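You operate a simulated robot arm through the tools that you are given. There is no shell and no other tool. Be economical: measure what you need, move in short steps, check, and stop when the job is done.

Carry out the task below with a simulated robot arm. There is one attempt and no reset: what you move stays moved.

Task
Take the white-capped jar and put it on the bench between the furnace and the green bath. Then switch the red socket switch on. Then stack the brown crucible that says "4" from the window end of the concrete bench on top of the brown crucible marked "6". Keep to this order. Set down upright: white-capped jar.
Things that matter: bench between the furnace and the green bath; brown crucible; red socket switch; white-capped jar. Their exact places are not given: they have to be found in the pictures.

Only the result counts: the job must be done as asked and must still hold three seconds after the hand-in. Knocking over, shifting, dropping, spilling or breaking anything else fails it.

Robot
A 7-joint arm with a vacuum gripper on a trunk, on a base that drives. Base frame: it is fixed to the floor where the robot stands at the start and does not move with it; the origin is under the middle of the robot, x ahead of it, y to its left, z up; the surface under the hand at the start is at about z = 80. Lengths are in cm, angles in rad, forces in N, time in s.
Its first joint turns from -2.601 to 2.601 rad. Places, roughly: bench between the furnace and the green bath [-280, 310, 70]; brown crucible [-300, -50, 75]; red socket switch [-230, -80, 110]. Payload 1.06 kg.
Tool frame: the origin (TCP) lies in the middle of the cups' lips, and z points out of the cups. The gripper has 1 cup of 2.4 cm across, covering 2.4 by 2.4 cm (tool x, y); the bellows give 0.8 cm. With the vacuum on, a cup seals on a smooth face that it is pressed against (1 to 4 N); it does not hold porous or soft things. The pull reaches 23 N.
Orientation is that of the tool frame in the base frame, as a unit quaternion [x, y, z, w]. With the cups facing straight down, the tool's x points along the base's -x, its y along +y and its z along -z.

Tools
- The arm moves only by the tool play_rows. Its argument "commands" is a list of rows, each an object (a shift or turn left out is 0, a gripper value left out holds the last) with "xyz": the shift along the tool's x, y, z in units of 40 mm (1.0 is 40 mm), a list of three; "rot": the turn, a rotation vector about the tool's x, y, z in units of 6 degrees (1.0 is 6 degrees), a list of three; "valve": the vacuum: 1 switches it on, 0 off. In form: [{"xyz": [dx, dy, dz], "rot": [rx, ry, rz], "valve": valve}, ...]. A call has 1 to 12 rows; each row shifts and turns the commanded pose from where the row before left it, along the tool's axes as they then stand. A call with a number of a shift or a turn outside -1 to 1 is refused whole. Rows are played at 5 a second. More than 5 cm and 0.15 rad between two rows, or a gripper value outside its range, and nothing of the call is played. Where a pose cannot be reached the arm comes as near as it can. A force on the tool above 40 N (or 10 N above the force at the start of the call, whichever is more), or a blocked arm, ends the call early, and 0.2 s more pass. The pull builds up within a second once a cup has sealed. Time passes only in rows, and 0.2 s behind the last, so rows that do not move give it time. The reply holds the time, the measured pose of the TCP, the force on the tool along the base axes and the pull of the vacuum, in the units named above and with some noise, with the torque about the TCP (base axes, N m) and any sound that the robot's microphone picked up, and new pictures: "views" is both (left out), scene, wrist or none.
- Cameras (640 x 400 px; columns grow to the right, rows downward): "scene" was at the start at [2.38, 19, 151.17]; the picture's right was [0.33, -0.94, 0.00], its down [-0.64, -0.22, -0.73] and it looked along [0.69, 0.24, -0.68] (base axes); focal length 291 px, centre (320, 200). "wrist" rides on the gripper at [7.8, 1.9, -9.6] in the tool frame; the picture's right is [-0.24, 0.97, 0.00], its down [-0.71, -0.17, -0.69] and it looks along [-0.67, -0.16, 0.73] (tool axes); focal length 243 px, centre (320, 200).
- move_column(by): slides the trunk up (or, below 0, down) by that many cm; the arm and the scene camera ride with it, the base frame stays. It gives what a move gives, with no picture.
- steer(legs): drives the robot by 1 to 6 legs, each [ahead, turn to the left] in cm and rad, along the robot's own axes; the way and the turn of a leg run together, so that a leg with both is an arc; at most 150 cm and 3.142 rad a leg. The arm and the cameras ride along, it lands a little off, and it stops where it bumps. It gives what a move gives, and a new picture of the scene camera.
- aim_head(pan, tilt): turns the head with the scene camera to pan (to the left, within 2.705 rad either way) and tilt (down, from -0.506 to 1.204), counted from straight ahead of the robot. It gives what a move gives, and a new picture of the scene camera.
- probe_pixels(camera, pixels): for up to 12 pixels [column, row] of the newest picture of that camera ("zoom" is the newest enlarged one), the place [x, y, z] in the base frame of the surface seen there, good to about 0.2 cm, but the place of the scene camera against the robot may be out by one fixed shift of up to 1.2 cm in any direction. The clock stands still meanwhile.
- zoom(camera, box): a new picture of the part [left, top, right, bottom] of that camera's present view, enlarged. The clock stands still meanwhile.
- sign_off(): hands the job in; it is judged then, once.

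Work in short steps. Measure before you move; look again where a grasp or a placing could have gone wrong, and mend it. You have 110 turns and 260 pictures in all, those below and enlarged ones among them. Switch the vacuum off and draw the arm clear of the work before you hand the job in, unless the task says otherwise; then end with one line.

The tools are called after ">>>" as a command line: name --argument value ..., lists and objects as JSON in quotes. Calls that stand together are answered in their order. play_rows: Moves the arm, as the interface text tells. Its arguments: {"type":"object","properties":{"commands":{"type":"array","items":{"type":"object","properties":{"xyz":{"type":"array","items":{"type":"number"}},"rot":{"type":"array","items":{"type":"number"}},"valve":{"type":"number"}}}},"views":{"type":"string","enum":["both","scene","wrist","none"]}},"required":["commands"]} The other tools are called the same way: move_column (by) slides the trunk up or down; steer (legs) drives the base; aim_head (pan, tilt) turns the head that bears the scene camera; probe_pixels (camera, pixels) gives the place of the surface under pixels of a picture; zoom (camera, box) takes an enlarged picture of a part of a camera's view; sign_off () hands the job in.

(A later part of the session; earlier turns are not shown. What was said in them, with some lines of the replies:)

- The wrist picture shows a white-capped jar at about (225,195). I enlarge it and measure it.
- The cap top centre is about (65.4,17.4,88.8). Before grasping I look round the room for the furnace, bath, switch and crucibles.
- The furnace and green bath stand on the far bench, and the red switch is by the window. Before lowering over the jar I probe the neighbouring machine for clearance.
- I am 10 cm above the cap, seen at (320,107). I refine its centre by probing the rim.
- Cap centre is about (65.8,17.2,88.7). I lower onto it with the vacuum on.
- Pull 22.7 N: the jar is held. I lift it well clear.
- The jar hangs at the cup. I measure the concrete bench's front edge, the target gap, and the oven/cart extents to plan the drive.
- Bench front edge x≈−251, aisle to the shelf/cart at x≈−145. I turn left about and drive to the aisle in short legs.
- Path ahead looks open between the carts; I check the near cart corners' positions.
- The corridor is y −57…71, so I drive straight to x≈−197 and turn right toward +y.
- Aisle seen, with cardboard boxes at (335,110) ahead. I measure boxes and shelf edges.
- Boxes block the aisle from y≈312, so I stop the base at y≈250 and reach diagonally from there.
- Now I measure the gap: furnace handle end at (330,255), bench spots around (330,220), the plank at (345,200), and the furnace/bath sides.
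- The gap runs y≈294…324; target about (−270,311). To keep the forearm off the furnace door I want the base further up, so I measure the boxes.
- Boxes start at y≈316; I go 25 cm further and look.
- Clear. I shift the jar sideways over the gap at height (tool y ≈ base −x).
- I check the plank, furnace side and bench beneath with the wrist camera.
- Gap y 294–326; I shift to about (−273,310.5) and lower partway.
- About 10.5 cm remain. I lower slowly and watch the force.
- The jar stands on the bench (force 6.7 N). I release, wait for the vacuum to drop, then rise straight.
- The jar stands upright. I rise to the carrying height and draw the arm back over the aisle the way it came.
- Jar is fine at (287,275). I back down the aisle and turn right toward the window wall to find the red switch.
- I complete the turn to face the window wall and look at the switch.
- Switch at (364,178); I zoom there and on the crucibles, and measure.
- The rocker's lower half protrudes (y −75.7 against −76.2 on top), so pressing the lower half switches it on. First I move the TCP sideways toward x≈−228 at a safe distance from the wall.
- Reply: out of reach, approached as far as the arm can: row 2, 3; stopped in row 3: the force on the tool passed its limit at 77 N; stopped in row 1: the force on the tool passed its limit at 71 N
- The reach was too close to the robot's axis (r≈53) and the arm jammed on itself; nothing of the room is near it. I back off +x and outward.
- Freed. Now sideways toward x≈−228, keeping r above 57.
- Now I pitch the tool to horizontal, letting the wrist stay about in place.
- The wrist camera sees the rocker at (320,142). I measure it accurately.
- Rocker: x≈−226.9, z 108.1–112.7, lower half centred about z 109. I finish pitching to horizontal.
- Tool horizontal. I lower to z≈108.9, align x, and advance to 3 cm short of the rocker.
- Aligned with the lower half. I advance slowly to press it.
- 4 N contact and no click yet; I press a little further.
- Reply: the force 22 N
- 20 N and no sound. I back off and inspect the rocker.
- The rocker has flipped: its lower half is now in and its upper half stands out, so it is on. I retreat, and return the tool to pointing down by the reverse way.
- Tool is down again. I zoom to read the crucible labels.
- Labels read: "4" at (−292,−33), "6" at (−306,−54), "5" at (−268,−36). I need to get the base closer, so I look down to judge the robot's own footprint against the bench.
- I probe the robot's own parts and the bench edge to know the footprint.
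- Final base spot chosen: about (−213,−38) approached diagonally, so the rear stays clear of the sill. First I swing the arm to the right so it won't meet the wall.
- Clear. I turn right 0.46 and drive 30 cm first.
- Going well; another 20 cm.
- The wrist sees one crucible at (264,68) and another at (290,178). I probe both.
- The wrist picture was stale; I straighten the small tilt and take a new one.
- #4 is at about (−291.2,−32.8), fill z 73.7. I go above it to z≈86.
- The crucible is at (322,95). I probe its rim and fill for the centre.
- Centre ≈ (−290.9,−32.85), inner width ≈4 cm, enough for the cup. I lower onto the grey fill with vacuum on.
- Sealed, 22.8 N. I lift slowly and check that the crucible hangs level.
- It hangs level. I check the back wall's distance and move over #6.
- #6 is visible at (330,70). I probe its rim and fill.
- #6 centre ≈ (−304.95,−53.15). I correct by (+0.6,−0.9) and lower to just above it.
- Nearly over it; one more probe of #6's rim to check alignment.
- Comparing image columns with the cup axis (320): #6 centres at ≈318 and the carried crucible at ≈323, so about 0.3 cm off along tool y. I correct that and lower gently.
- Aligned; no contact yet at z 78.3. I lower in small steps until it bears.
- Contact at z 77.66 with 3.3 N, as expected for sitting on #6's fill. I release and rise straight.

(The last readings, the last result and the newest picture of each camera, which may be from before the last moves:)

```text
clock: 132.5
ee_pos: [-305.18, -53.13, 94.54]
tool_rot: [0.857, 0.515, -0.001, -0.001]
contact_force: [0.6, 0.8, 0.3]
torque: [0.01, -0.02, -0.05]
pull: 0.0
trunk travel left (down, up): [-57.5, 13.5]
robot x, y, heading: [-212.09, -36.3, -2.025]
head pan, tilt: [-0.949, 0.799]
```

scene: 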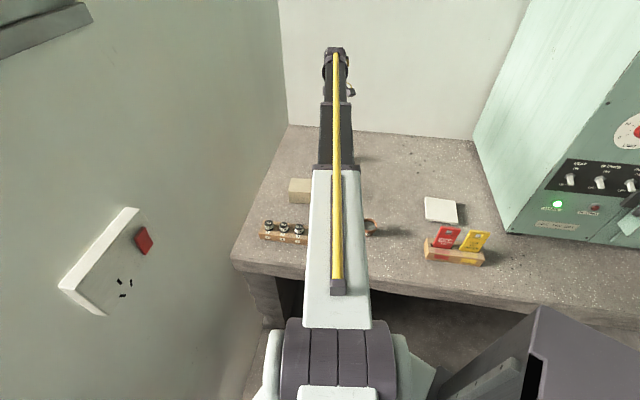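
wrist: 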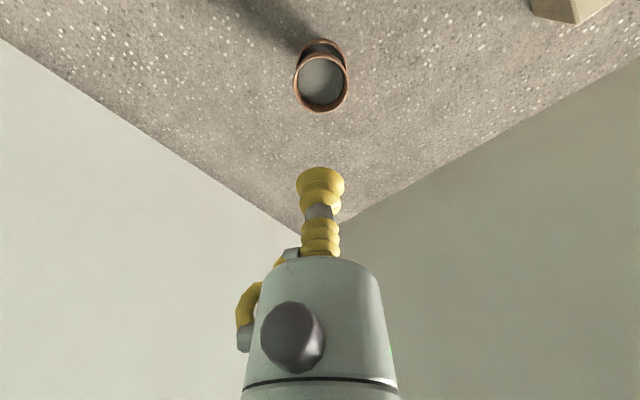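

The stack stands. I rise further, draw the arm aside and check the stack and the switch from the scene camera.

>>> play_rows --commands '[{"xyz": [0, 0, -1]}, {"xyz": [0, 0, -1]}, {"xyz": [0, 0, -1]}, {"xyz": [0, 0, -1]}, {"xyz": [1, 0.3, 0]}, {"xyz": [1, 0.3, 0]}, {"xyz": [1, 0.3, 0]}, {"xyz": [1, 0.3, 0]}, {"xyz": [1, 0.3, 0]}, {"xyz": [1, 0.3, 0]}]' --views "scene"

>>> zoom --camera "scene" --box '[280, 110, 440, 210]'

>>> zoom --camera "scene" --box '[50, 190, 210, 330]'

```text
clock: 134.7
ee_pos: [-287.38, -35.64, 110.51]
tool_rot: [0.858, 0.514, -0.002, 0.0]
contact_force: [-0.3, 0.5, 0.7]
torque: [0.0, 0.0, 0.04]
pull: 0.2
trunk travel left (down, up): [-57.5, 13.5]
robot x, y, heading: [-212.02, -36.52, -2.023]
head pan, tilt: [-0.949, 0.799]
```

scene: 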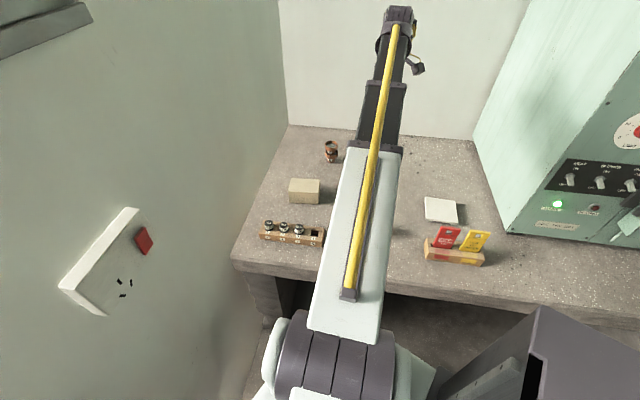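

```text
4.00 times, centred on (360, 160) of scene
```

zoom: 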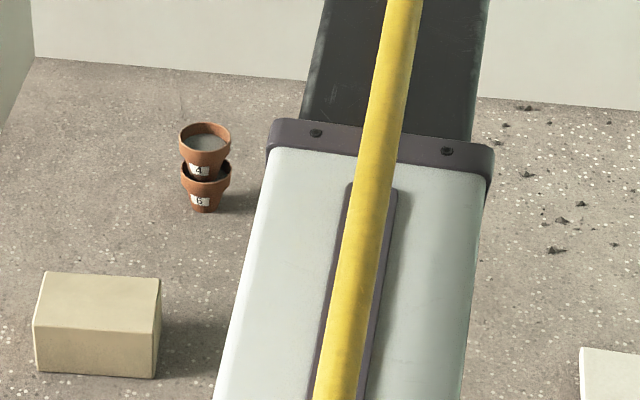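

```text
2.86 times, centred on (130, 260) of scene
```

zoom: 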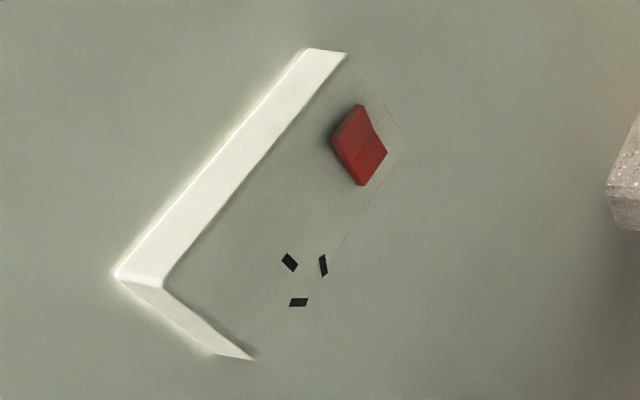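

"4" sits nested on "6" and upright. The switch stays flipped, the vacuum is off and the arm is clear, so I hand in.

>>> sign_off

```text
The job is handed in.
```

I did all three steps in order and handed the job in. The jar stands upright between the furnace and the green bath, the red switch is flipped, and crucible "4" is stacked on "6". The switch has no on/off marking, so "on" rests on the rocker having flipped when I pressed its lower half; no click was heard.
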